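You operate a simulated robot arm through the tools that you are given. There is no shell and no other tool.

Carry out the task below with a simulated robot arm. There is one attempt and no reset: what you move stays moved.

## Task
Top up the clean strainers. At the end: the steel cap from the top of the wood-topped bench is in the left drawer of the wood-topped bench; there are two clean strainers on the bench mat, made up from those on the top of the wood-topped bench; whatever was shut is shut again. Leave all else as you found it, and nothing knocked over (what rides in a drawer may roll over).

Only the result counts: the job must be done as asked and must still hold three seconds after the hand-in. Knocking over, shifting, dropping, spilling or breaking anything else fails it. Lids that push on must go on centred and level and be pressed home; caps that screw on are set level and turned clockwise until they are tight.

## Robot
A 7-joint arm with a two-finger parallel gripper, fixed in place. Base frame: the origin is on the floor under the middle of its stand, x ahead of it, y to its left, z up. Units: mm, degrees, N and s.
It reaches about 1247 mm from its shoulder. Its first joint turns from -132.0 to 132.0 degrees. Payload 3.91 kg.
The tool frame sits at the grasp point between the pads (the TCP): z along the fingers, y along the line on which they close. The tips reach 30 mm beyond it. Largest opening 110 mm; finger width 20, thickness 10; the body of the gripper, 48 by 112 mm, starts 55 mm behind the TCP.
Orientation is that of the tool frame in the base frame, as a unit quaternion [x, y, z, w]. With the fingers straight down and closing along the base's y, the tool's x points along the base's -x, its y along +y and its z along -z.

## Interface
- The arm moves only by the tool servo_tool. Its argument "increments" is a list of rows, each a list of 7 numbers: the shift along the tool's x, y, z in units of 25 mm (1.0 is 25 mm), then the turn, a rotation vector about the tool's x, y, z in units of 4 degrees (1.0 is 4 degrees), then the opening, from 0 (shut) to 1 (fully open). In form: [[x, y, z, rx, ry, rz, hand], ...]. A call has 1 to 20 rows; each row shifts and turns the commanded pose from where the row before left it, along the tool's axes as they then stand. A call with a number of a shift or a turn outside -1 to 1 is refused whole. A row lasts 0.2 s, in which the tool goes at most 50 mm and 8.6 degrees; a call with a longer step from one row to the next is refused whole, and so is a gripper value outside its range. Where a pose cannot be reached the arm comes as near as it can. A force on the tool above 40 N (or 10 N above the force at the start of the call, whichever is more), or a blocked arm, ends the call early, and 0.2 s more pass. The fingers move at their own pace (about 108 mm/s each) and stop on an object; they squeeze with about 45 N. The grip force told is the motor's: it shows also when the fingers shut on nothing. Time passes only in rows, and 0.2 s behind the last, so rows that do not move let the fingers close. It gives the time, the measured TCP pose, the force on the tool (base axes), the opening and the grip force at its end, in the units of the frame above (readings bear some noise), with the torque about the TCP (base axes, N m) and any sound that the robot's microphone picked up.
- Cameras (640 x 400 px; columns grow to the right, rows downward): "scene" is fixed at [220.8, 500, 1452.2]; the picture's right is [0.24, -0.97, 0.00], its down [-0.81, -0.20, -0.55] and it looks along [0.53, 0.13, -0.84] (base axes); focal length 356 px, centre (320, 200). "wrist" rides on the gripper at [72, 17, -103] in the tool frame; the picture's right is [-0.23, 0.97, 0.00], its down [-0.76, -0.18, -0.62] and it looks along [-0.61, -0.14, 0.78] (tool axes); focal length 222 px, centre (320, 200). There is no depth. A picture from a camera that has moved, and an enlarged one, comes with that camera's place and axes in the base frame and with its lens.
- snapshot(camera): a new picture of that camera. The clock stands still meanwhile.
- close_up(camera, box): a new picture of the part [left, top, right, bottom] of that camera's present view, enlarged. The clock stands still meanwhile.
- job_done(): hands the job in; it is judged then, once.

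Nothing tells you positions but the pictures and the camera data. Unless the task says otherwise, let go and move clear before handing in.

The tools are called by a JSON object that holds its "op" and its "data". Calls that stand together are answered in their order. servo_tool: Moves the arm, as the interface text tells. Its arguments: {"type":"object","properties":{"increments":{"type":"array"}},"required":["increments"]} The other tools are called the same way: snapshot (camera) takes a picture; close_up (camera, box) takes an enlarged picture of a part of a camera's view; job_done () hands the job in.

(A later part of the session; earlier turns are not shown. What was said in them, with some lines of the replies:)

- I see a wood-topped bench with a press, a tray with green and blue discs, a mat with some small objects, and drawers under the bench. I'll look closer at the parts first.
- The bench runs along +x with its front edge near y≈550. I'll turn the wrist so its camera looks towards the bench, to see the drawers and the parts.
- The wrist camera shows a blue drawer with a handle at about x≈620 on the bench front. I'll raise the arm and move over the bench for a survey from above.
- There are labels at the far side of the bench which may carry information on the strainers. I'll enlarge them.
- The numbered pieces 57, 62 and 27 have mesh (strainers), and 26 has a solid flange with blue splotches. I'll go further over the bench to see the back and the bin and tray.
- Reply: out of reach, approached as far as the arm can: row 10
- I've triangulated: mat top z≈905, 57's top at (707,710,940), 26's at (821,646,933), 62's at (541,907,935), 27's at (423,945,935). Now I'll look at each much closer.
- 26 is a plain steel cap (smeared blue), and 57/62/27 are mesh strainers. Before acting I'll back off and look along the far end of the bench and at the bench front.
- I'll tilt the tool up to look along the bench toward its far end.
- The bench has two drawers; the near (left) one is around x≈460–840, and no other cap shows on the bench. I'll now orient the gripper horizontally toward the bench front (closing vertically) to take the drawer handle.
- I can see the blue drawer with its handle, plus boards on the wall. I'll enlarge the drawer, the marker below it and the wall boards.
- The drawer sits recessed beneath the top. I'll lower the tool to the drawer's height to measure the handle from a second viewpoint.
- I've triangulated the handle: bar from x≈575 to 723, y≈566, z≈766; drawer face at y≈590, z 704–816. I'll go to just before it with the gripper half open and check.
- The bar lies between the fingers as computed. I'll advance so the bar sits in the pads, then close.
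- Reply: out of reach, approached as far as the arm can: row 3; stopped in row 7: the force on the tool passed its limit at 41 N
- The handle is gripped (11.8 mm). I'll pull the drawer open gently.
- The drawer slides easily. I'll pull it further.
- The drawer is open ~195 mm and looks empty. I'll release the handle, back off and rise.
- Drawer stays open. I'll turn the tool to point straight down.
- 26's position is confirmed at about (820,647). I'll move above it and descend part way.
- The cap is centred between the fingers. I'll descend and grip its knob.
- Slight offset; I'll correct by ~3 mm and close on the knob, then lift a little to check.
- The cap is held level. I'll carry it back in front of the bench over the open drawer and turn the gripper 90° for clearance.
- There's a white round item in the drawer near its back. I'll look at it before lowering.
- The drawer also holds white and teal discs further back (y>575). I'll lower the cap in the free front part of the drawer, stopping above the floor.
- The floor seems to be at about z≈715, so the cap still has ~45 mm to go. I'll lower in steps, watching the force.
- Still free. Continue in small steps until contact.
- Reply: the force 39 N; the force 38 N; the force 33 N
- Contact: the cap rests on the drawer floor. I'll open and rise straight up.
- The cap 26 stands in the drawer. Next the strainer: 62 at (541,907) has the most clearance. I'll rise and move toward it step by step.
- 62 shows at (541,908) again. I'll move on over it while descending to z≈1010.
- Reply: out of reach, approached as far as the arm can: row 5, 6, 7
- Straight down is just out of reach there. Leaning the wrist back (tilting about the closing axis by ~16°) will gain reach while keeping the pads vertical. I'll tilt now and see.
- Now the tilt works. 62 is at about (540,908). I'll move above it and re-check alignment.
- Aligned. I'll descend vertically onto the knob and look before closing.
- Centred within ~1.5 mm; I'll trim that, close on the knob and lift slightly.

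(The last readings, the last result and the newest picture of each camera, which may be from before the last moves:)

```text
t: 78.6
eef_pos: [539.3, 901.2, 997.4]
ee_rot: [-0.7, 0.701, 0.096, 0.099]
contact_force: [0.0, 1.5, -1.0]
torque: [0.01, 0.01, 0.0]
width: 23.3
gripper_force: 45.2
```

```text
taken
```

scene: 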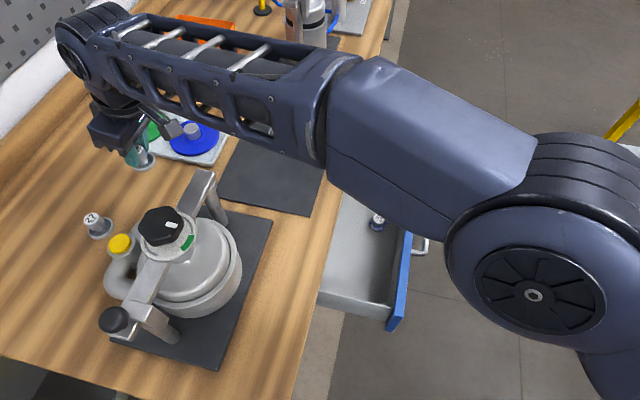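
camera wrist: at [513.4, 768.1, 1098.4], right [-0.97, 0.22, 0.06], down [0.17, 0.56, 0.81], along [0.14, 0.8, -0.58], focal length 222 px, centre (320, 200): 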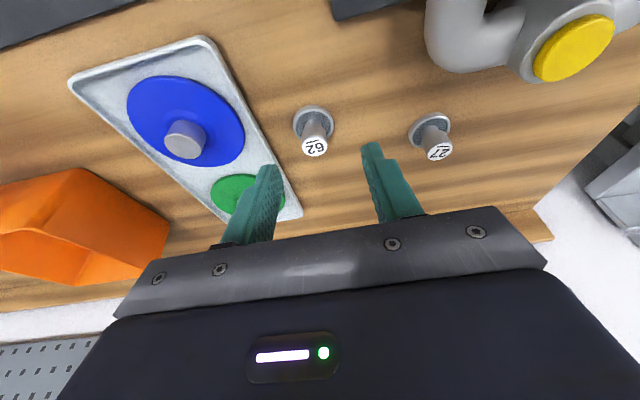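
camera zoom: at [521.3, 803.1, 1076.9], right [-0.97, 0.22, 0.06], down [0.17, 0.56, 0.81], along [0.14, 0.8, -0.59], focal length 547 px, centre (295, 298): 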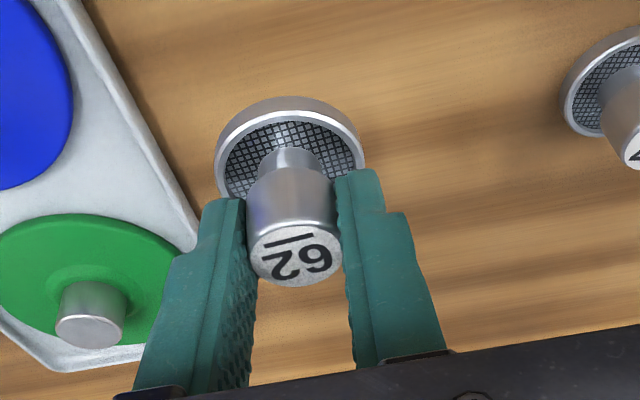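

62 is held upright. I'll lift it clear and carry it over to the mat's free area around (630,670).

{"op": "servo_tool", "data": {"increments": [[-0.24, 0, -0.83, 0, 0, 0, 0.1], [-0.24, 0, -0.83, 0, 0, 0, 0.1], [0, -0.91, 0, 0, 0, 0, 0.1], [0, -0.91, 0, 0, 0, 0, 0.1], [0, -0.91, 0, 0, 0, 0, 0.1], [0, -0.91, 0, 0, 0, 0, 0.1], [0.907, 0, -0.26, 0, 0, 0, 0.1], [0.907, 0, -0.26, 0, 0, 0, 0.1], [0.907, 0, -0.26, 0, 0, 0, 0.1], [0.907, 0, -0.26, 0, 0, 0, 0.1], [0.907, 0, -0.26, 0, 0, 0, 0.1], [0.907, 0, -0.26, 0, 0, 0, 0.1], [0.907, 0, -0.26, 0, 0, 0, 0.1], [0.907, 0, -0.26, 0, 0, 0, 0.1], [0.907, 0, -0.26, 0, 0, 0, 0.1], [0.907, 0, -0.26, 0, 0, 0, 0.1], [0, 0, 0, 0, 0, 0, 0.1]]}}

{"op": "snapshot", "data": {"camera": "wrist"}}

{"op": "snapshot", "data": {"camera": "scene"}}

```text
t: 82.2
eef_pos: [621.6, 649.0, 1041.1]
ee_rot: [-0.7, 0.701, 0.096, 0.099]
contact_force: [0.4, 0.1, -0.7]
torque: [-0.02, 0.0, 0.0]
width: 23.0
gripper_force: 44.8
out of reach, approached as far as the arm can: row 5, 6
```

```text
taken
camera wrist: at [604.3, 549.7, 1120.0], right [-0.97, 0.22, 0.06], down [0.17, 0.56, 0.81], along [0.14, 0.8, -0.59], focal length 222 px, centre (320, 200)
```

wrist: 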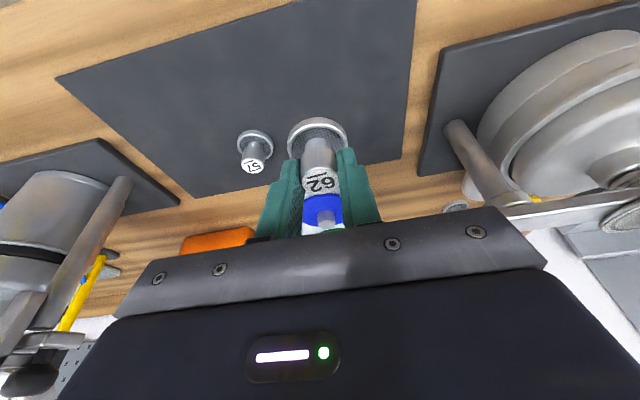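

```text
taken
```

scene: 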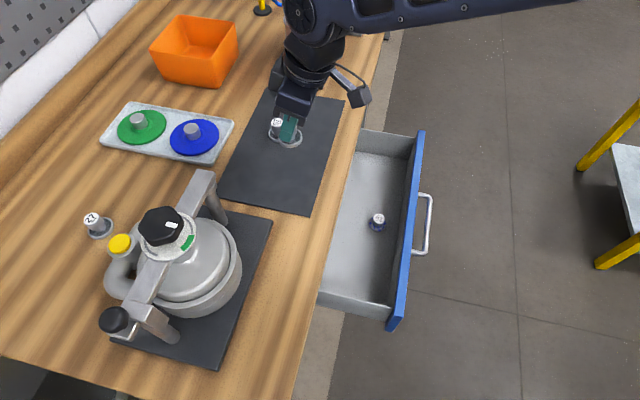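

The strainer is above free mat at about (622,654). I'll lower it to just above the mat.

{"op": "servo_tool", "data": {"increments": [[0.229, 0, 0.798, 0, 0, 0, 0.1], [0.229, 0, 0.798, 0, 0, 0, 0.1], [0.229, 0, 0.798, 0, 0, 0, 0.1], [0.229, 0, 0.798, 0, 0, 0, 0.1], [0, 0, 0, 0, 0, 0, 0.1]]}}

{"op": "close_up", "data": {"camera": "wrist", "box": [200, 80, 460, 240]}}

{"op": "close_up", "data": {"camera": "scene", "box": [220, 80, 380, 200]}}

```text
t: 83.4
eef_pos: [617.9, 647.7, 954.5]
ee_rot: [-0.7, 0.701, 0.096, 0.099]
contact_force: [-0.2, 0.8, -0.6]
torque: [-0.05, 0.03, -0.01]
width: 23.3
gripper_force: 44.8
```

```text
2.46 times, centred on (330, 160) of wrist
camera zoom: at [601.5, 549.4, 1033.0], right [-0.97, 0.22, 0.06], down [0.17, 0.56, 0.81], along [0.14, 0.8, -0.59], focal length 547 px, centre (295, 298)
```

zoom: 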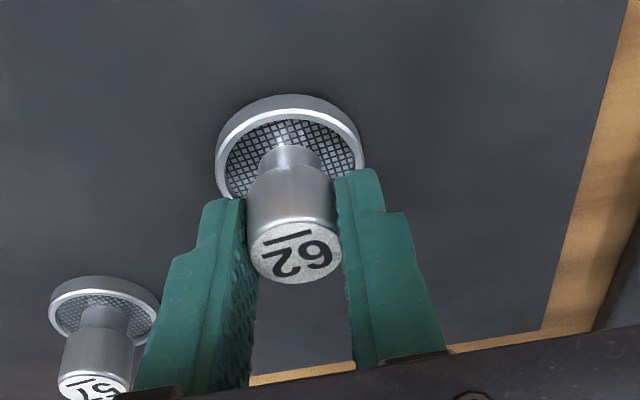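

```text
3.33 times, centred on (300, 140) of scene
camera zoom: at [220.8, 500.0, 1452.2], right [0.24, -0.97, 0.0], down [-0.81, -0.2, -0.55], along [0.53, 0.13, -0.84], focal length 1187 px, centre (387, 400)
```

zoom: 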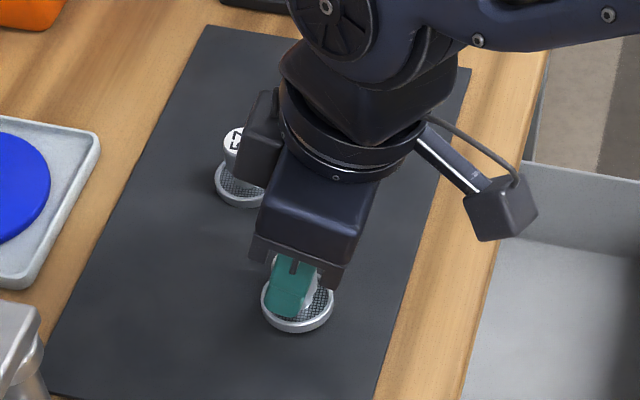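

It's ~7 mm above the mat. I'll lower in small steps watching the force.

{"op": "servo_tool", "data": {"increments": [[0.044, 0, 0.154, 0, 0, 0, 0.1], [0, 0, 0, 0, 0, 0, 0.1]]}}

```text
t: 84.0
eef_pos: [618.2, 647.6, 949.8]
ee_rot: [0.7, -0.7, -0.097, -0.099]
contact_force: [0.5, -0.3, -0.8]
torque: [-0.01, -0.02, 0.0]
width: 23.1
gripper_force: 44.9
```

{"op": "servo_tool", "data": {"increments": [[0.022, 0, 0.077, 0, 0, 0, 0.1], [0, 0, 0, 0, 0, 0, 0.1]]}}

```text
t: 84.6
eef_pos: [619.4, 647.5, 949.1]
ee_rot: [0.7, -0.7, -0.096, -0.101]
contact_force: [-0.8, 1.3, 10.2]
torque: [0.05, 0.13, -0.06]
width: 22.8
gripper_force: 44.9
```

Light contact (10 N): it rests on the mat. I'll open gently and rise.

{"op": "servo_tool", "data": {"increments": [[0, 0, 0, 0, 0, 0, 0.24], [0, 0, 0, 0, 0, 0, 0.3], [0, 0, 0, 0, 0, 0, 0.5], [0, 0, 0, 0, 0, 0, 0.5], [-0.1, 0, -0.38, 0, 0, 0, 0.5], [-0.22, 0, -0.77, 0, 0, 0, 0.5], [-0.276, 0, -0.961, 0, 0, 0, 0.5], [-0.276, 0, -0.961, 0, 0, 0, 0.5], [-0.276, 0, -0.961, 0, 0, 0, 0.5]]}}

{"op": "close_up", "data": {"camera": "wrist", "box": [160, 0, 480, 240]}}

{"op": "close_up", "data": {"camera": "scene", "box": [220, 80, 380, 200]}}

```text
t: 86.6
eef_pos: [620.6, 645.7, 1054.3]
ee_rot: [0.7, -0.7, -0.097, -0.099]
contact_force: [1.0, -0.5, 0.3]
torque: [0.03, 0.02, 0.0]
width: 55.0
gripper_force: 0.1
```

```text
1.67 times, centred on (320, 120) of wrist
camera zoom: at [603.5, 546.3, 1132.7], right [-0.97, 0.22, 0.06], down [0.17, 0.56, 0.81], along [0.14, 0.8, -0.58], focal length 370 px, centre (320, 333)
```

zoom: 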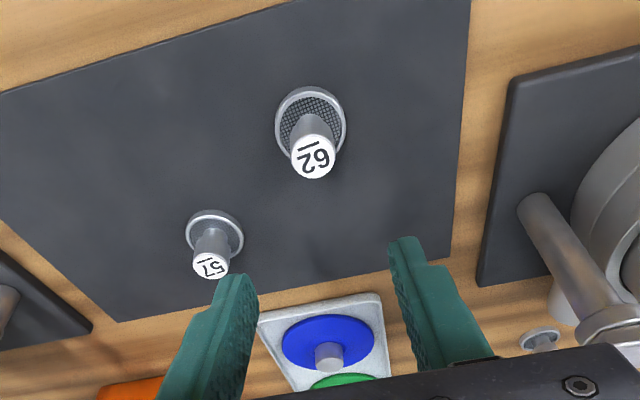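

```text
3.33 times, centred on (300, 140) of scene
camera zoom: at [220.8, 500.0, 1452.2], right [0.24, -0.97, 0.0], down [-0.81, -0.2, -0.55], along [0.53, 0.13, -0.84], focal length 1187 px, centre (387, 400)
```

zoom: 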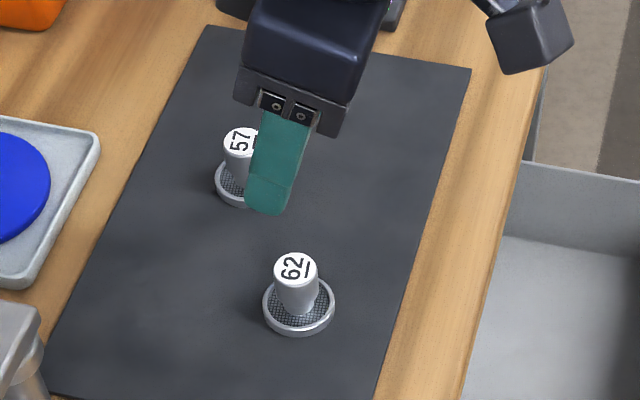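

62 stands on the mat with 57, and the cap is in the drawer. Now I'll back away and reorient horizontally to close the drawer.

{"op": "servo_tool", "data": {"increments": [[0.96, -0.077, -0.276, 0, 0, 0, 0.5], [0.96, -0.077, -0.276, 0, 0, 0, 0.5], [0.96, -0.077, -0.276, 0, 0, 0, 0.5], [0.96, -0.077, -0.276, 0, 0, 0, 0.5], [0.96, -0.077, -0.276, 0, 0, 0, 0.5], [0.96, -0.077, -0.276, 0, 0, 0, 0.5], [0.96, -0.077, -0.276, 0, 0, 0, 0.5], [0.96, -0.077, -0.276, 0, 0, 0, 0.5], [0.96, -0.077, -0.276, 0, 0, 0, 0.5], [0.96, -0.077, -0.276, 0, 0, 0, 0.5], [0.96, -0.077, -0.276, 0, 0, 0, 0.5], [0.96, -0.077, -0.276, 0, 0, 0, 0.5], [0.96, -0.077, -0.276, 0, 0, 0, 0.5], [0.96, -0.077, -0.276, 0, 0, 0, 0.5], [0.96, -0.077, -0.276, 0, 0, 0, 0.5]]}}

{"op": "servo_tool", "data": {"increments": [[0, 0, 0, -0.716, -0.716, 0.951, 0.5], [0, 0, 0, -0.716, -0.716, 0.951, 0.5], [0, 0, 0, -0.716, -0.716, 0.951, 0.5], [0, 0, 0, -0.716, -0.716, 0.951, 0.5], [0, 0, 0, -0.716, -0.716, 0.951, 0.5], [0, 0, 0, -0.716, -0.716, 0.951, 0.5], [0, 0, 0, -0.716, -0.716, 0.951, 0.5], [0, 0, 0, -0.716, -0.716, 0.951, 0.5], [0, 0, 0, -0.716, -0.716, 0.951, 0.5], [0, 0, 0, -0.716, -0.716, 0.951, 0.5], [0, 0, 0, -0.716, -0.716, 0.951, 0.5], [0, 0, 0, -0.716, -0.716, 0.951, 0.5], [0, 0, 0, -0.716, -0.716, 0.951, 0.5], [0, 0, 0, -0.716, -0.716, 0.951, 0.5], [0, 0, 0, -0.716, -0.716, 0.951, 0.5], [0, 0, 0, -0.716, -0.716, 0.951, 0.5], [0, 0, 0, -0.716, -0.716, 0.951, 0.5], [0, 0, 0, -0.716, -0.716, 0.951, 0.5], [0, 0, 0, -0.716, -0.716, 0.951, 0.5], [0, 0, 0, -0.716, -0.716, 0.951, 0.5]]}}

{"op": "snapshot", "data": {"camera": "wrist"}}

{"op": "snapshot", "data": {"camera": "scene"}}

```text
t: 89.8
eef_pos: [646.1, 270.4, 1051.2]
ee_rot: [0.701, -0.7, -0.096, -0.099]
contact_force: [0.0, -0.8, 0.3]
torque: [-0.01, -0.02, 0.01]
width: 55.2
gripper_force: 0.0
```

```text
t: 94.0
eef_pos: [649.3, 271.8, 1053.9]
ee_rot: [-0.002, 0.709, 0.706, 0.001]
contact_force: [-1.1, 0.0, -0.2]
torque: [0.0, 0.0, -0.01]
width: 55.2
gripper_force: 0.0
```

```text
taken
camera wrist: at [576.6, 167.5, 1071.3], right [0.22, 0.0, 0.98], down [0.76, -0.62, -0.17], along [0.61, 0.78, -0.14], focal length 222 px, centre (320, 200)
```

wrist: 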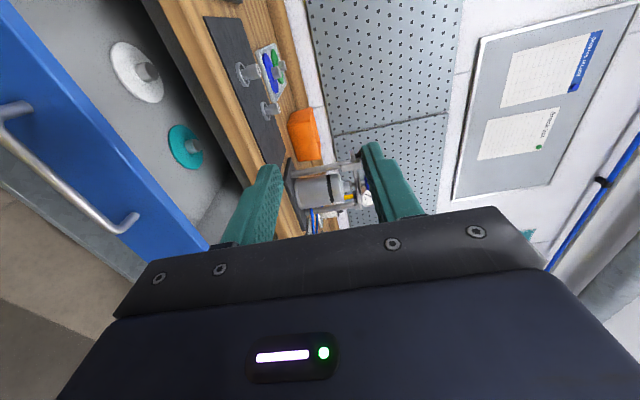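

```text
taken
```

scene: 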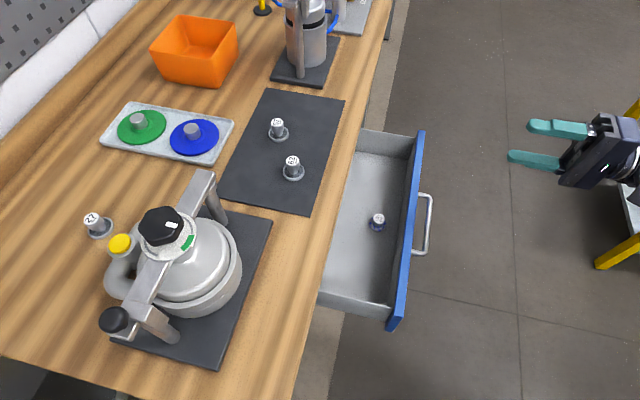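

All as intended so far. I'll lower to the handle's height in front of it.

{"op": "servo_tool", "data": {"increments": [[0, -1, 0, 0, 0, 0, 0.5], [0, -1, 0, 0, 0, 0, 0.5], [0, -1, 0, 0, 0, 0, 0.5], [0, -1, 0, 0, 0, 0, 0.5], [0, -1, 0, 0, 0, 0, 0.5], [0, -1, 0, 0, 0, 0, 0.5], [0, -1, 0, 0, 0, 0, 0.5], [0, -1, 0, 0, 0, 0, 0.5], [0, -1, 0, 0, 0, 0, 0.5], [0, -1, 0, 0, 0, 0, 0.5], [0, -1, 0, 0, 0, 0, 0.5], [0, -0.38, 0, 0, 0, 0, 0.5], [0, 0, 0, 0, 0, 0, 0.5]]}}

{"op": "snapshot", "data": {"camera": "wrist"}}

```text
t: 96.8
eef_pos: [650.0, 269.0, 769.7]
ee_rot: [-0.003, 0.708, 0.706, 0.002]
contact_force: [-0.9, -0.6, 0.2]
torque: [-0.02, 0.0, 0.01]
width: 55.4
gripper_force: 0.0
```

```text
taken
camera wrist: at [578.8, 164.8, 786.3], right [0.22, 0.0, 0.98], down [0.76, -0.62, -0.17], along [0.61, 0.78, -0.14], focal length 222 px, centre (320, 200)
```

wrist: 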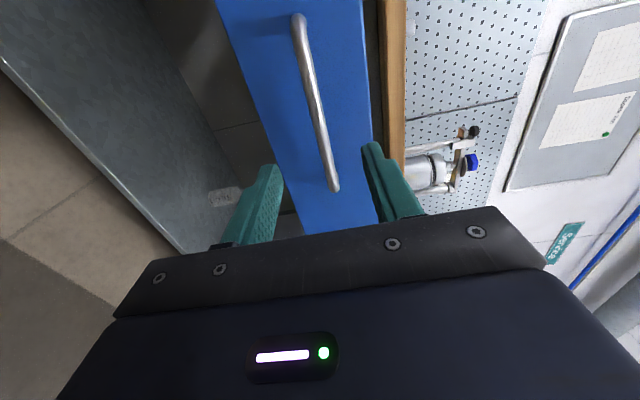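

The handle is between the fingers again. I'll advance and grip it.

{"op": "servo_tool", "data": {"increments": [[0, 0, 1, 0, 0, 0, 0.5], [0, 0, 1, 0, 0, 0, 0.5], [0, 0, 1, 0, 0, 0, 0.5], [0, 0, 0.1, 0, 0, 0, 0.5], [0, 0, 0, 0, 0, 0, 0.3], [0, 0, 0, 0, 0, 0, 0.15], [0, 0, 0, 0, 0, 0, 0], [0, 0, 0, 0, 0, 0, 0]]}}

{"op": "snapshot", "data": {"camera": "wrist"}}

```text
t: 98.6
eef_pos: [650.4, 348.0, 769.6]
ee_rot: [-0.003, 0.709, 0.705, 0.002]
contact_force: [0.8, 0.6, 1.4]
torque: [0.06, 0.43, -0.09]
width: 11.7
gripper_force: 45.0
```

```text
taken
camera wrist: at [578.3, 244.1, 786.3], right [0.22, 0.0, 0.98], down [0.76, -0.62, -0.17], along [0.61, 0.78, -0.14], focal length 222 px, centre (320, 200)
```

wrist: 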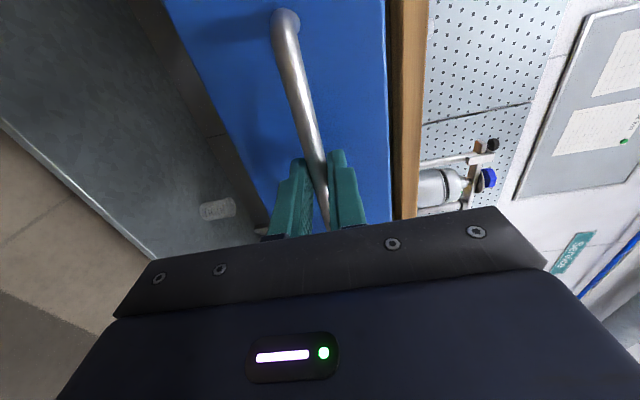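

Gripped. I'll push the drawer shut slowly.

{"op": "servo_tool", "data": {"increments": [[0, 0, 0.2, 0, 0, 0, 0], [0, 0, 0.3, 0, 0, 0, 0], [0, 0, 0.4, 0, 0, 0, 0], [0, 0, 0.4, 0, 0, 0, 0], [0, 0, 0.4, 0, 0, 0, 0], [0, 0, 0.4, 0, 0, 0, 0], [0, 0, 0.4, 0, 0, 0, 0], [0, 0, 0.4, 0, 0, 0, 0], [0, 0, 0.4, 0, 0, 0, 0], [0, 0, 0.4, 0, 0, 0, 0], [0, 0, 0.4, 0, 0, 0, 0], [0, 0, 0.4, 0, 0, 0, 0], [0, 0, 0.4, 0, 0, 0, 0], [0, 0, 0.4, 0, 0, 0, 0], [0, 0, 0.4, 0, 0, 0, 0], [0, 0, 0.4, 0, 0, 0, 0], [0, 0, 0.4, 0, 0, 0, 0], [0, 0, 0.3, 0, 0, 0, 0], [0, 0, 0.2, 0, 0, 0, 0]]}}

{"op": "snapshot", "data": {"camera": "scene"}}

```text
t: 102.6
eef_pos: [650.4, 523.0, 769.7]
ee_rot: [-0.002, 0.708, 0.706, 0.003]
contact_force: [17.5, 0.6, 31.1]
torque: [0.46, 0.54, -0.61]
width: 11.7
gripper_force: 44.8
```

```text
taken
```

scene: 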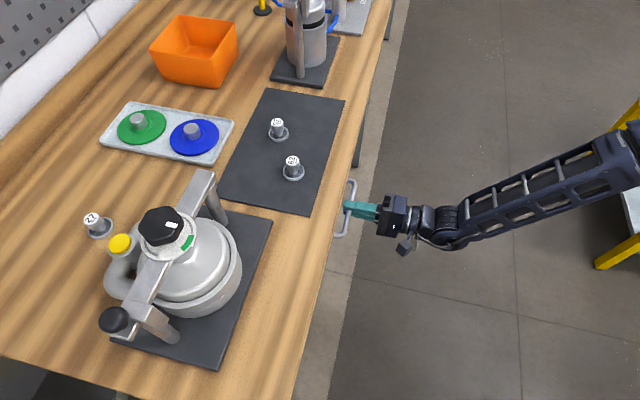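

About 19 mm remain, with some side force built up. I'll open to relieve it, regrip, and finish the push.

{"op": "servo_tool", "data": {"increments": [[0, 0, 0, 0, 0, 0, 0.2], [0, 0, 0, 0, 0, 0, 0.3], [0, 0, 0, 0, 0, 0, 0.3], [0, 0, 0, 0, 0, 0, 0.15], [0, 0, 0, 0, 0, 0, 0], [0, 0, 0, 0, 0, 0, 0]]}}

{"op": "close_up", "data": {"camera": "wrist", "box": [160, 0, 480, 240]}}

```text
t: 104.0
eef_pos: [649.0, 523.0, 770.1]
ee_rot: [-0.003, 0.708, 0.706, 0.002]
contact_force: [-0.2, 1.3, 12.5]
torque: [0.19, 0.45, 0.18]
width: 11.8
gripper_force: 44.9
```

```text
1.67 times, centred on (320, 120) of wrist
camera zoom: at [577.1, 419.3, 786.1], right [0.22, 0.0, 0.98], down [0.76, -0.62, -0.17], along [0.61, 0.78, -0.14], focal length 370 px, centre (320, 333)
```

zoom: 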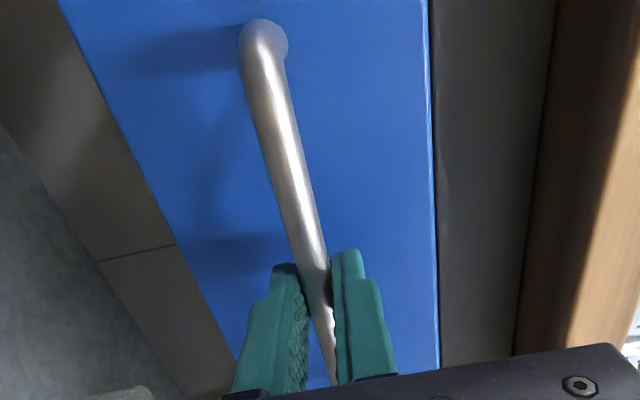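

{"op": "servo_tool", "data": {"increments": [[0, 0, 0.2, 0, 0, 0, 0], [0, 0, 0.2, 0, 0, 0, 0], [0, 0, 0.15, 0, 0, 0, 0], [0, 0, 0.1, 0, 0, 0, 0], [0, 0, 0, 0, 0, 0, 0]]}}

{"op": "close_up", "data": {"camera": "wrist", "box": [160, 0, 480, 240]}}

```text
t: 105.2
eef_pos: [648.8, 537.8, 771.0]
ee_rot: [-0.004, 0.708, 0.706, 0.002]
contact_force: [0.1, 0.7, 24.0]
torque: [0.4, 0.48, -0.75]
width: 11.6
gripper_force: 44.6
```

```text
1.67 times, centred on (320, 120) of wrist
camera zoom: at [577.1, 434.0, 786.0], right [0.22, 0.0, 0.98], down [0.76, -0.62, -0.17], along [0.61, 0.78, -0.14], focal length 370 px, centre (320, 333)
```

zoom: 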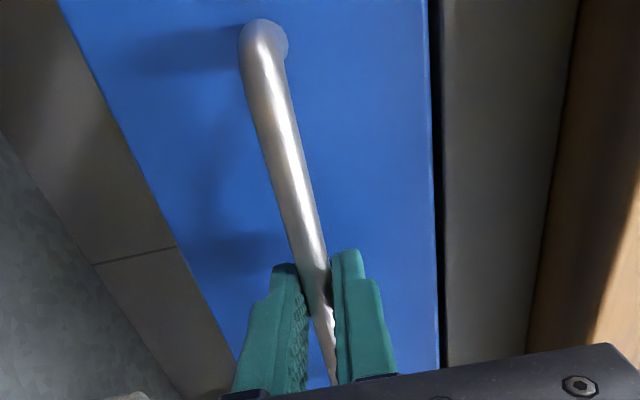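

Nearly shut. A few more small pushes until it stops against the frame.

{"op": "servo_tool", "data": {"increments": [[0, 0.04, 0.1, 0, 0, 0, 0], [0, 0, 0.1, 0, 0, 0, 0], [0, 0, 0.1, 0, 0, 0, 0], [0, 0, 0, 0, 0, 0, 0]]}}

```text
t: 106.2
eef_pos: [650.0, 544.1, 769.1]
ee_rot: [-0.003, 0.71, 0.705, 0.0]
contact_force: [-15.7, -26.6, 9.9]
torque: [0.18, 0.38, 0.67]
width: 11.6
gripper_force: 44.5
```

The push meets the stop (−27 N). I'll release and back off, then verify the drawer is fully shut.

{"op": "servo_tool", "data": {"increments": [[0, 0, 0, 0, 0, 0, 0.2], [0, 0, 0, 0, 0, 0, 0.5], [0, 0, 0, 0, 0, 0, 0.5], [0, 0, -0.5, 0, 0, 0, 0.5], [0, 0, -1, 0, 0, 0, 0.5], [0, 0, -0.5, 0, 0, 0, 0.5]]}}

{"op": "snapshot", "data": {"camera": "wrist"}}

{"op": "snapshot", "data": {"camera": "scene"}}

```text
t: 107.6
eef_pos: [650.5, 495.8, 771.2]
ee_rot: [-0.003, 0.709, 0.706, 0.003]
contact_force: [-0.6, 0.2, 0.5]
torque: [-0.02, -0.02, -0.03]
width: 55.1
gripper_force: 0.0
```

```text
taken
camera wrist: at [578.3, 391.8, 786.9], right [0.22, 0.0, 0.98], down [0.76, -0.62, -0.17], along [0.61, 0.78, -0.14], focal length 222 px, centre (320, 200)
```

wrist: 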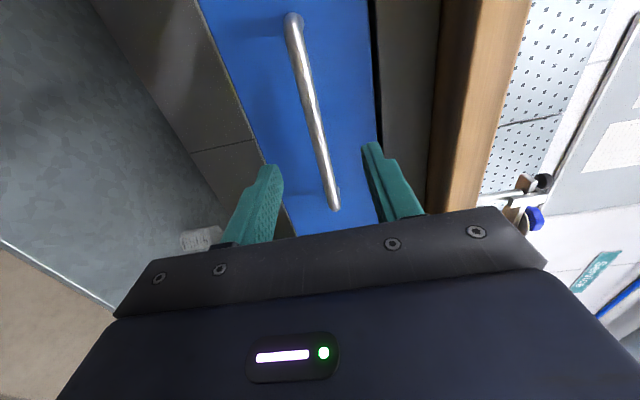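

```text
taken
```

scene: 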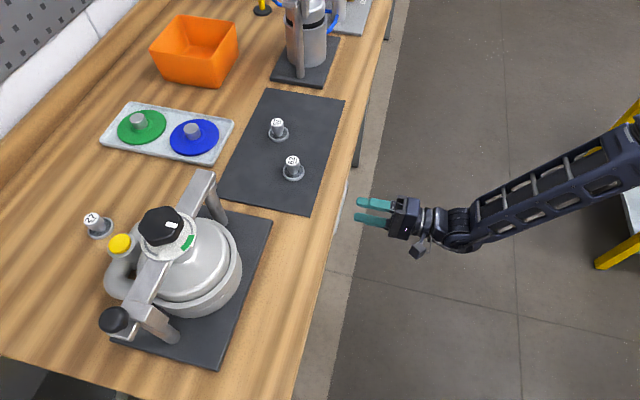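

I'll compare the handle position with the closed-state view from before, and inspect the gap around the drawer front.

{"op": "close_up", "data": {"camera": "wrist", "box": [200, 60, 440, 240]}}

{"op": "close_up", "data": {"camera": "scene", "box": [290, 130, 390, 260]}}

{"op": "close_up", "data": {"camera": "scene", "box": [240, 90, 340, 190]}}

```text
2.22 times, centred on (320, 150) of wrist
camera zoom: at [578.3, 391.8, 786.9], right [0.22, 0.0, 0.98], down [0.76, -0.62, -0.17], along [0.61, 0.78, -0.14], focal length 494 px, centre (320, 311)
```

zoom: 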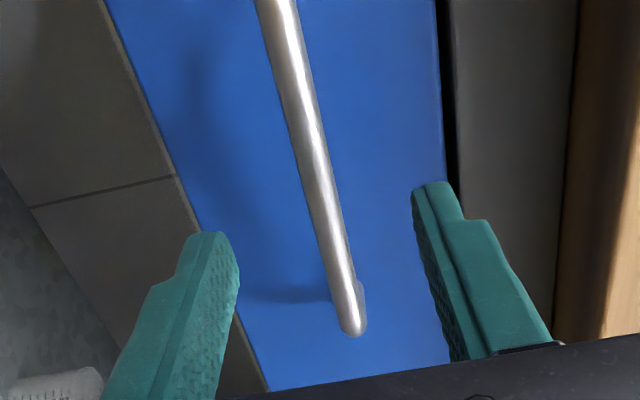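

```text
3.08 times, centred on (340, 195) of scene
camera zoom: at [220.8, 500.0, 1452.2], right [0.24, -0.97, 0.0], down [-0.81, -0.2, -0.55], along [0.53, 0.13, -0.84], focal length 1096 px, centre (258, 215)
```

zoom: 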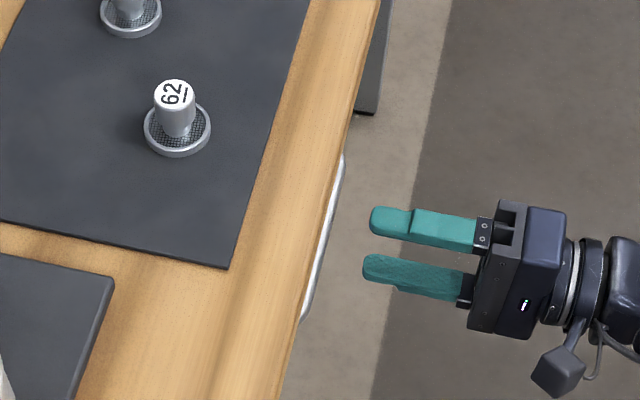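

```text
4.00 times, centred on (290, 140) of scene
camera zoom: at [220.8, 500.0, 1452.2], right [0.24, -0.97, 0.0], down [-0.81, -0.2, -0.55], along [0.53, 0.13, -0.84], focal length 1424 px, centre (440, 440)
```

zoom: 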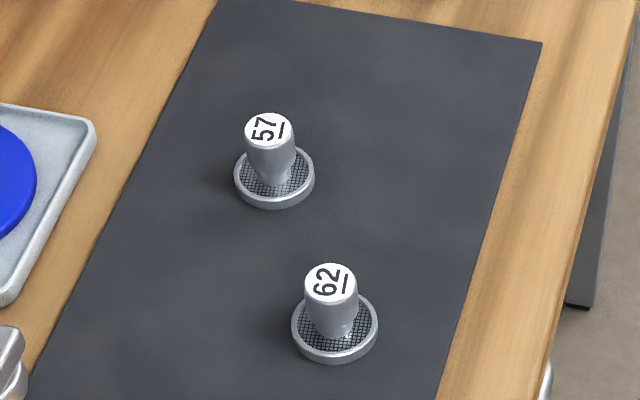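

The handle is at the same place as in the shut state (y≈565). To be sure, I'll give a gentle confirming push on the bar with closed fingers.

{"op": "servo_tool", "data": {"increments": [[0, -0.12, 0, 0, 0, 0, 0.2], [0, 0, 0, 0, 0, 0, 0], [0, 0, 0, 0, 0, 0, 0], [0, 0, 0.5, 0, 0, 0, 0], [0, 0, 0.4, 0, 0, 0, 0], [0, 0, 0.2, 0, 0, 0, 0], [0, 0, 0.12, 0, 0, 0, 0], [0, 0, 0.12, 0, 0, 0, 0], [0, 0, 0, 0, 0, 0, 0]]}}

{"op": "snapshot", "data": {"camera": "wrist"}}

```text
t: 109.2
eef_pos: [651.0, 525.2, 766.8]
ee_rot: [-0.002, 0.709, 0.706, 0.002]
contact_force: [-4.1, -15.2, 7.0]
torque: [0.24, 0.04, 0.26]
width: 0.0
gripper_force: 37.8
stopped in row 8: the force on the tool passed its limit at 52 N (the readings are from after the stop); the commanded pose is now the measured one
```

```text
taken
camera wrist: at [578.2, 420.2, 783.0], right [0.22, 0.0, 0.98], down [0.76, -0.62, -0.17], along [0.61, 0.78, -0.14], focal length 222 px, centre (320, 200)
```

wrist: 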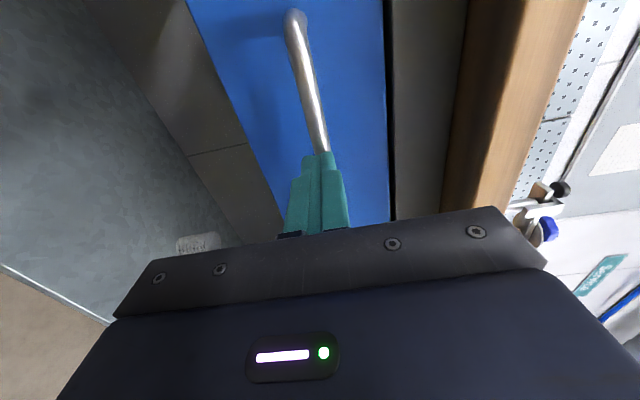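

The drawer is against its hard stop, so it's shut. I'll back away and make a last check of the whole scene.

{"op": "servo_tool", "data": {"increments": [[0, 0, -0.5, 0, 0, 0, 0], [0, 0, -1, 0, 0, 0, 0], [0, 0, -1, 0, 0, 0, 0.2], [0, 0, -1, 0, 0, 0, 0.4], [0, 0, -1, 0, 0, 0, 0.5], [0, 0, -1, 0, 0, 0, 0.5], [0, 0, -1, 0, 0, 0, 0.5], [0, 1, 0, 0, 0, 0, 0.5], [0, 1, 0, 0, 0, 0, 0.5], [0, 1, 0, 0, 0, 0, 0.5], [0, 1, 0, 0, 0, 0, 0.5], [0, 1, 0, 0, 0, 0, 0.5], [0, 1, 0, 0, 0, 0, 0.5], [0, 1, 0, 0, 0, 0, 0.5], [0, 1, 0, 0, 0, 0, 0.5], [0, 0, 0, 0, 0, 0, 0.5]]}}

{"op": "snapshot", "data": {"camera": "scene"}}

{"op": "snapshot", "data": {"camera": "wrist"}}

{"op": "close_up", "data": {"camera": "scene", "box": [80, 60, 400, 260]}}

```text
t: 112.7
eef_pos: [647.8, 365.0, 967.7]
ee_rot: [-0.002, 0.709, 0.705, 0.002]
contact_force: [0.0, -0.6, 0.4]
torque: [0.01, 0.0, -0.01]
width: 54.9
gripper_force: 0.1
```

```text
taken
```

scene: 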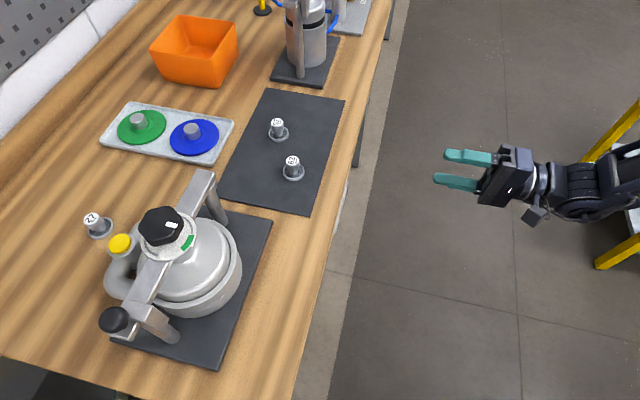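

```text
taken
camera wrist: at [575.9, 260.1, 983.6], right [0.22, 0.0, 0.98], down [0.76, -0.62, -0.17], along [0.61, 0.78, -0.14], focal length 222 px, centre (320, 200)
```

wrist: 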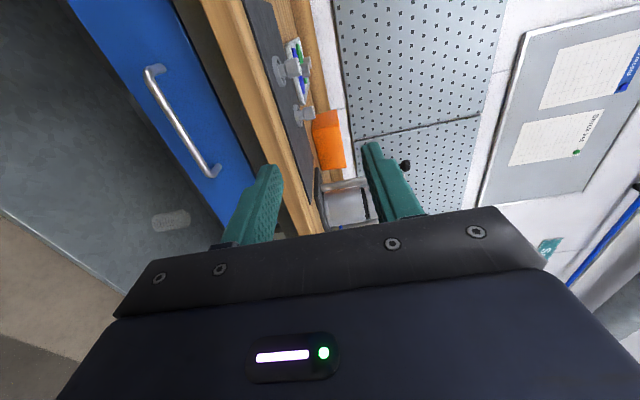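

```text
2.00 times, centred on (240, 160) of scene
camera zoom: at [220.8, 500.0, 1452.2], right [0.24, -0.97, 0.0], down [-0.81, -0.2, -0.55], along [0.53, 0.13, -0.84], focal length 712 px, centre (480, 280)
```

zoom: 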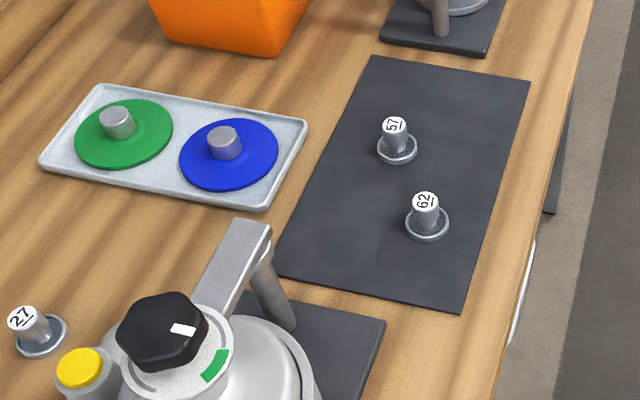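

Strainers 57 and 62 stand on the mat, steel cap 26 is in the left drawer, and the drawer is shut. Everything else looks as it did at the start and the arm is clear, so I'm handing in.

{"op": "job_done", "data": {}}

```text
The job is handed in.
```

The job is done and handed in, and no verdict has come back yet.

- **Steel cap:** Cap 26 was the only cap I found on the bench top. It has patches of blue on it. I stood it upright in the left drawer, in the clear space at the front.
- **Strainers:** I moved strainer 62 onto the bench mat next to 57, which was already there, so the mat now has two. Both looked clean from every side the cameras could see. I did not check their undersides. Strainer 27 stayed where it was.
- **Drawer:** I pushed it until it hit its stop, and the handle is back where it was at the start.

In the last picture, nothing else had moved or been knocked over, and the arm was clear of the bench.
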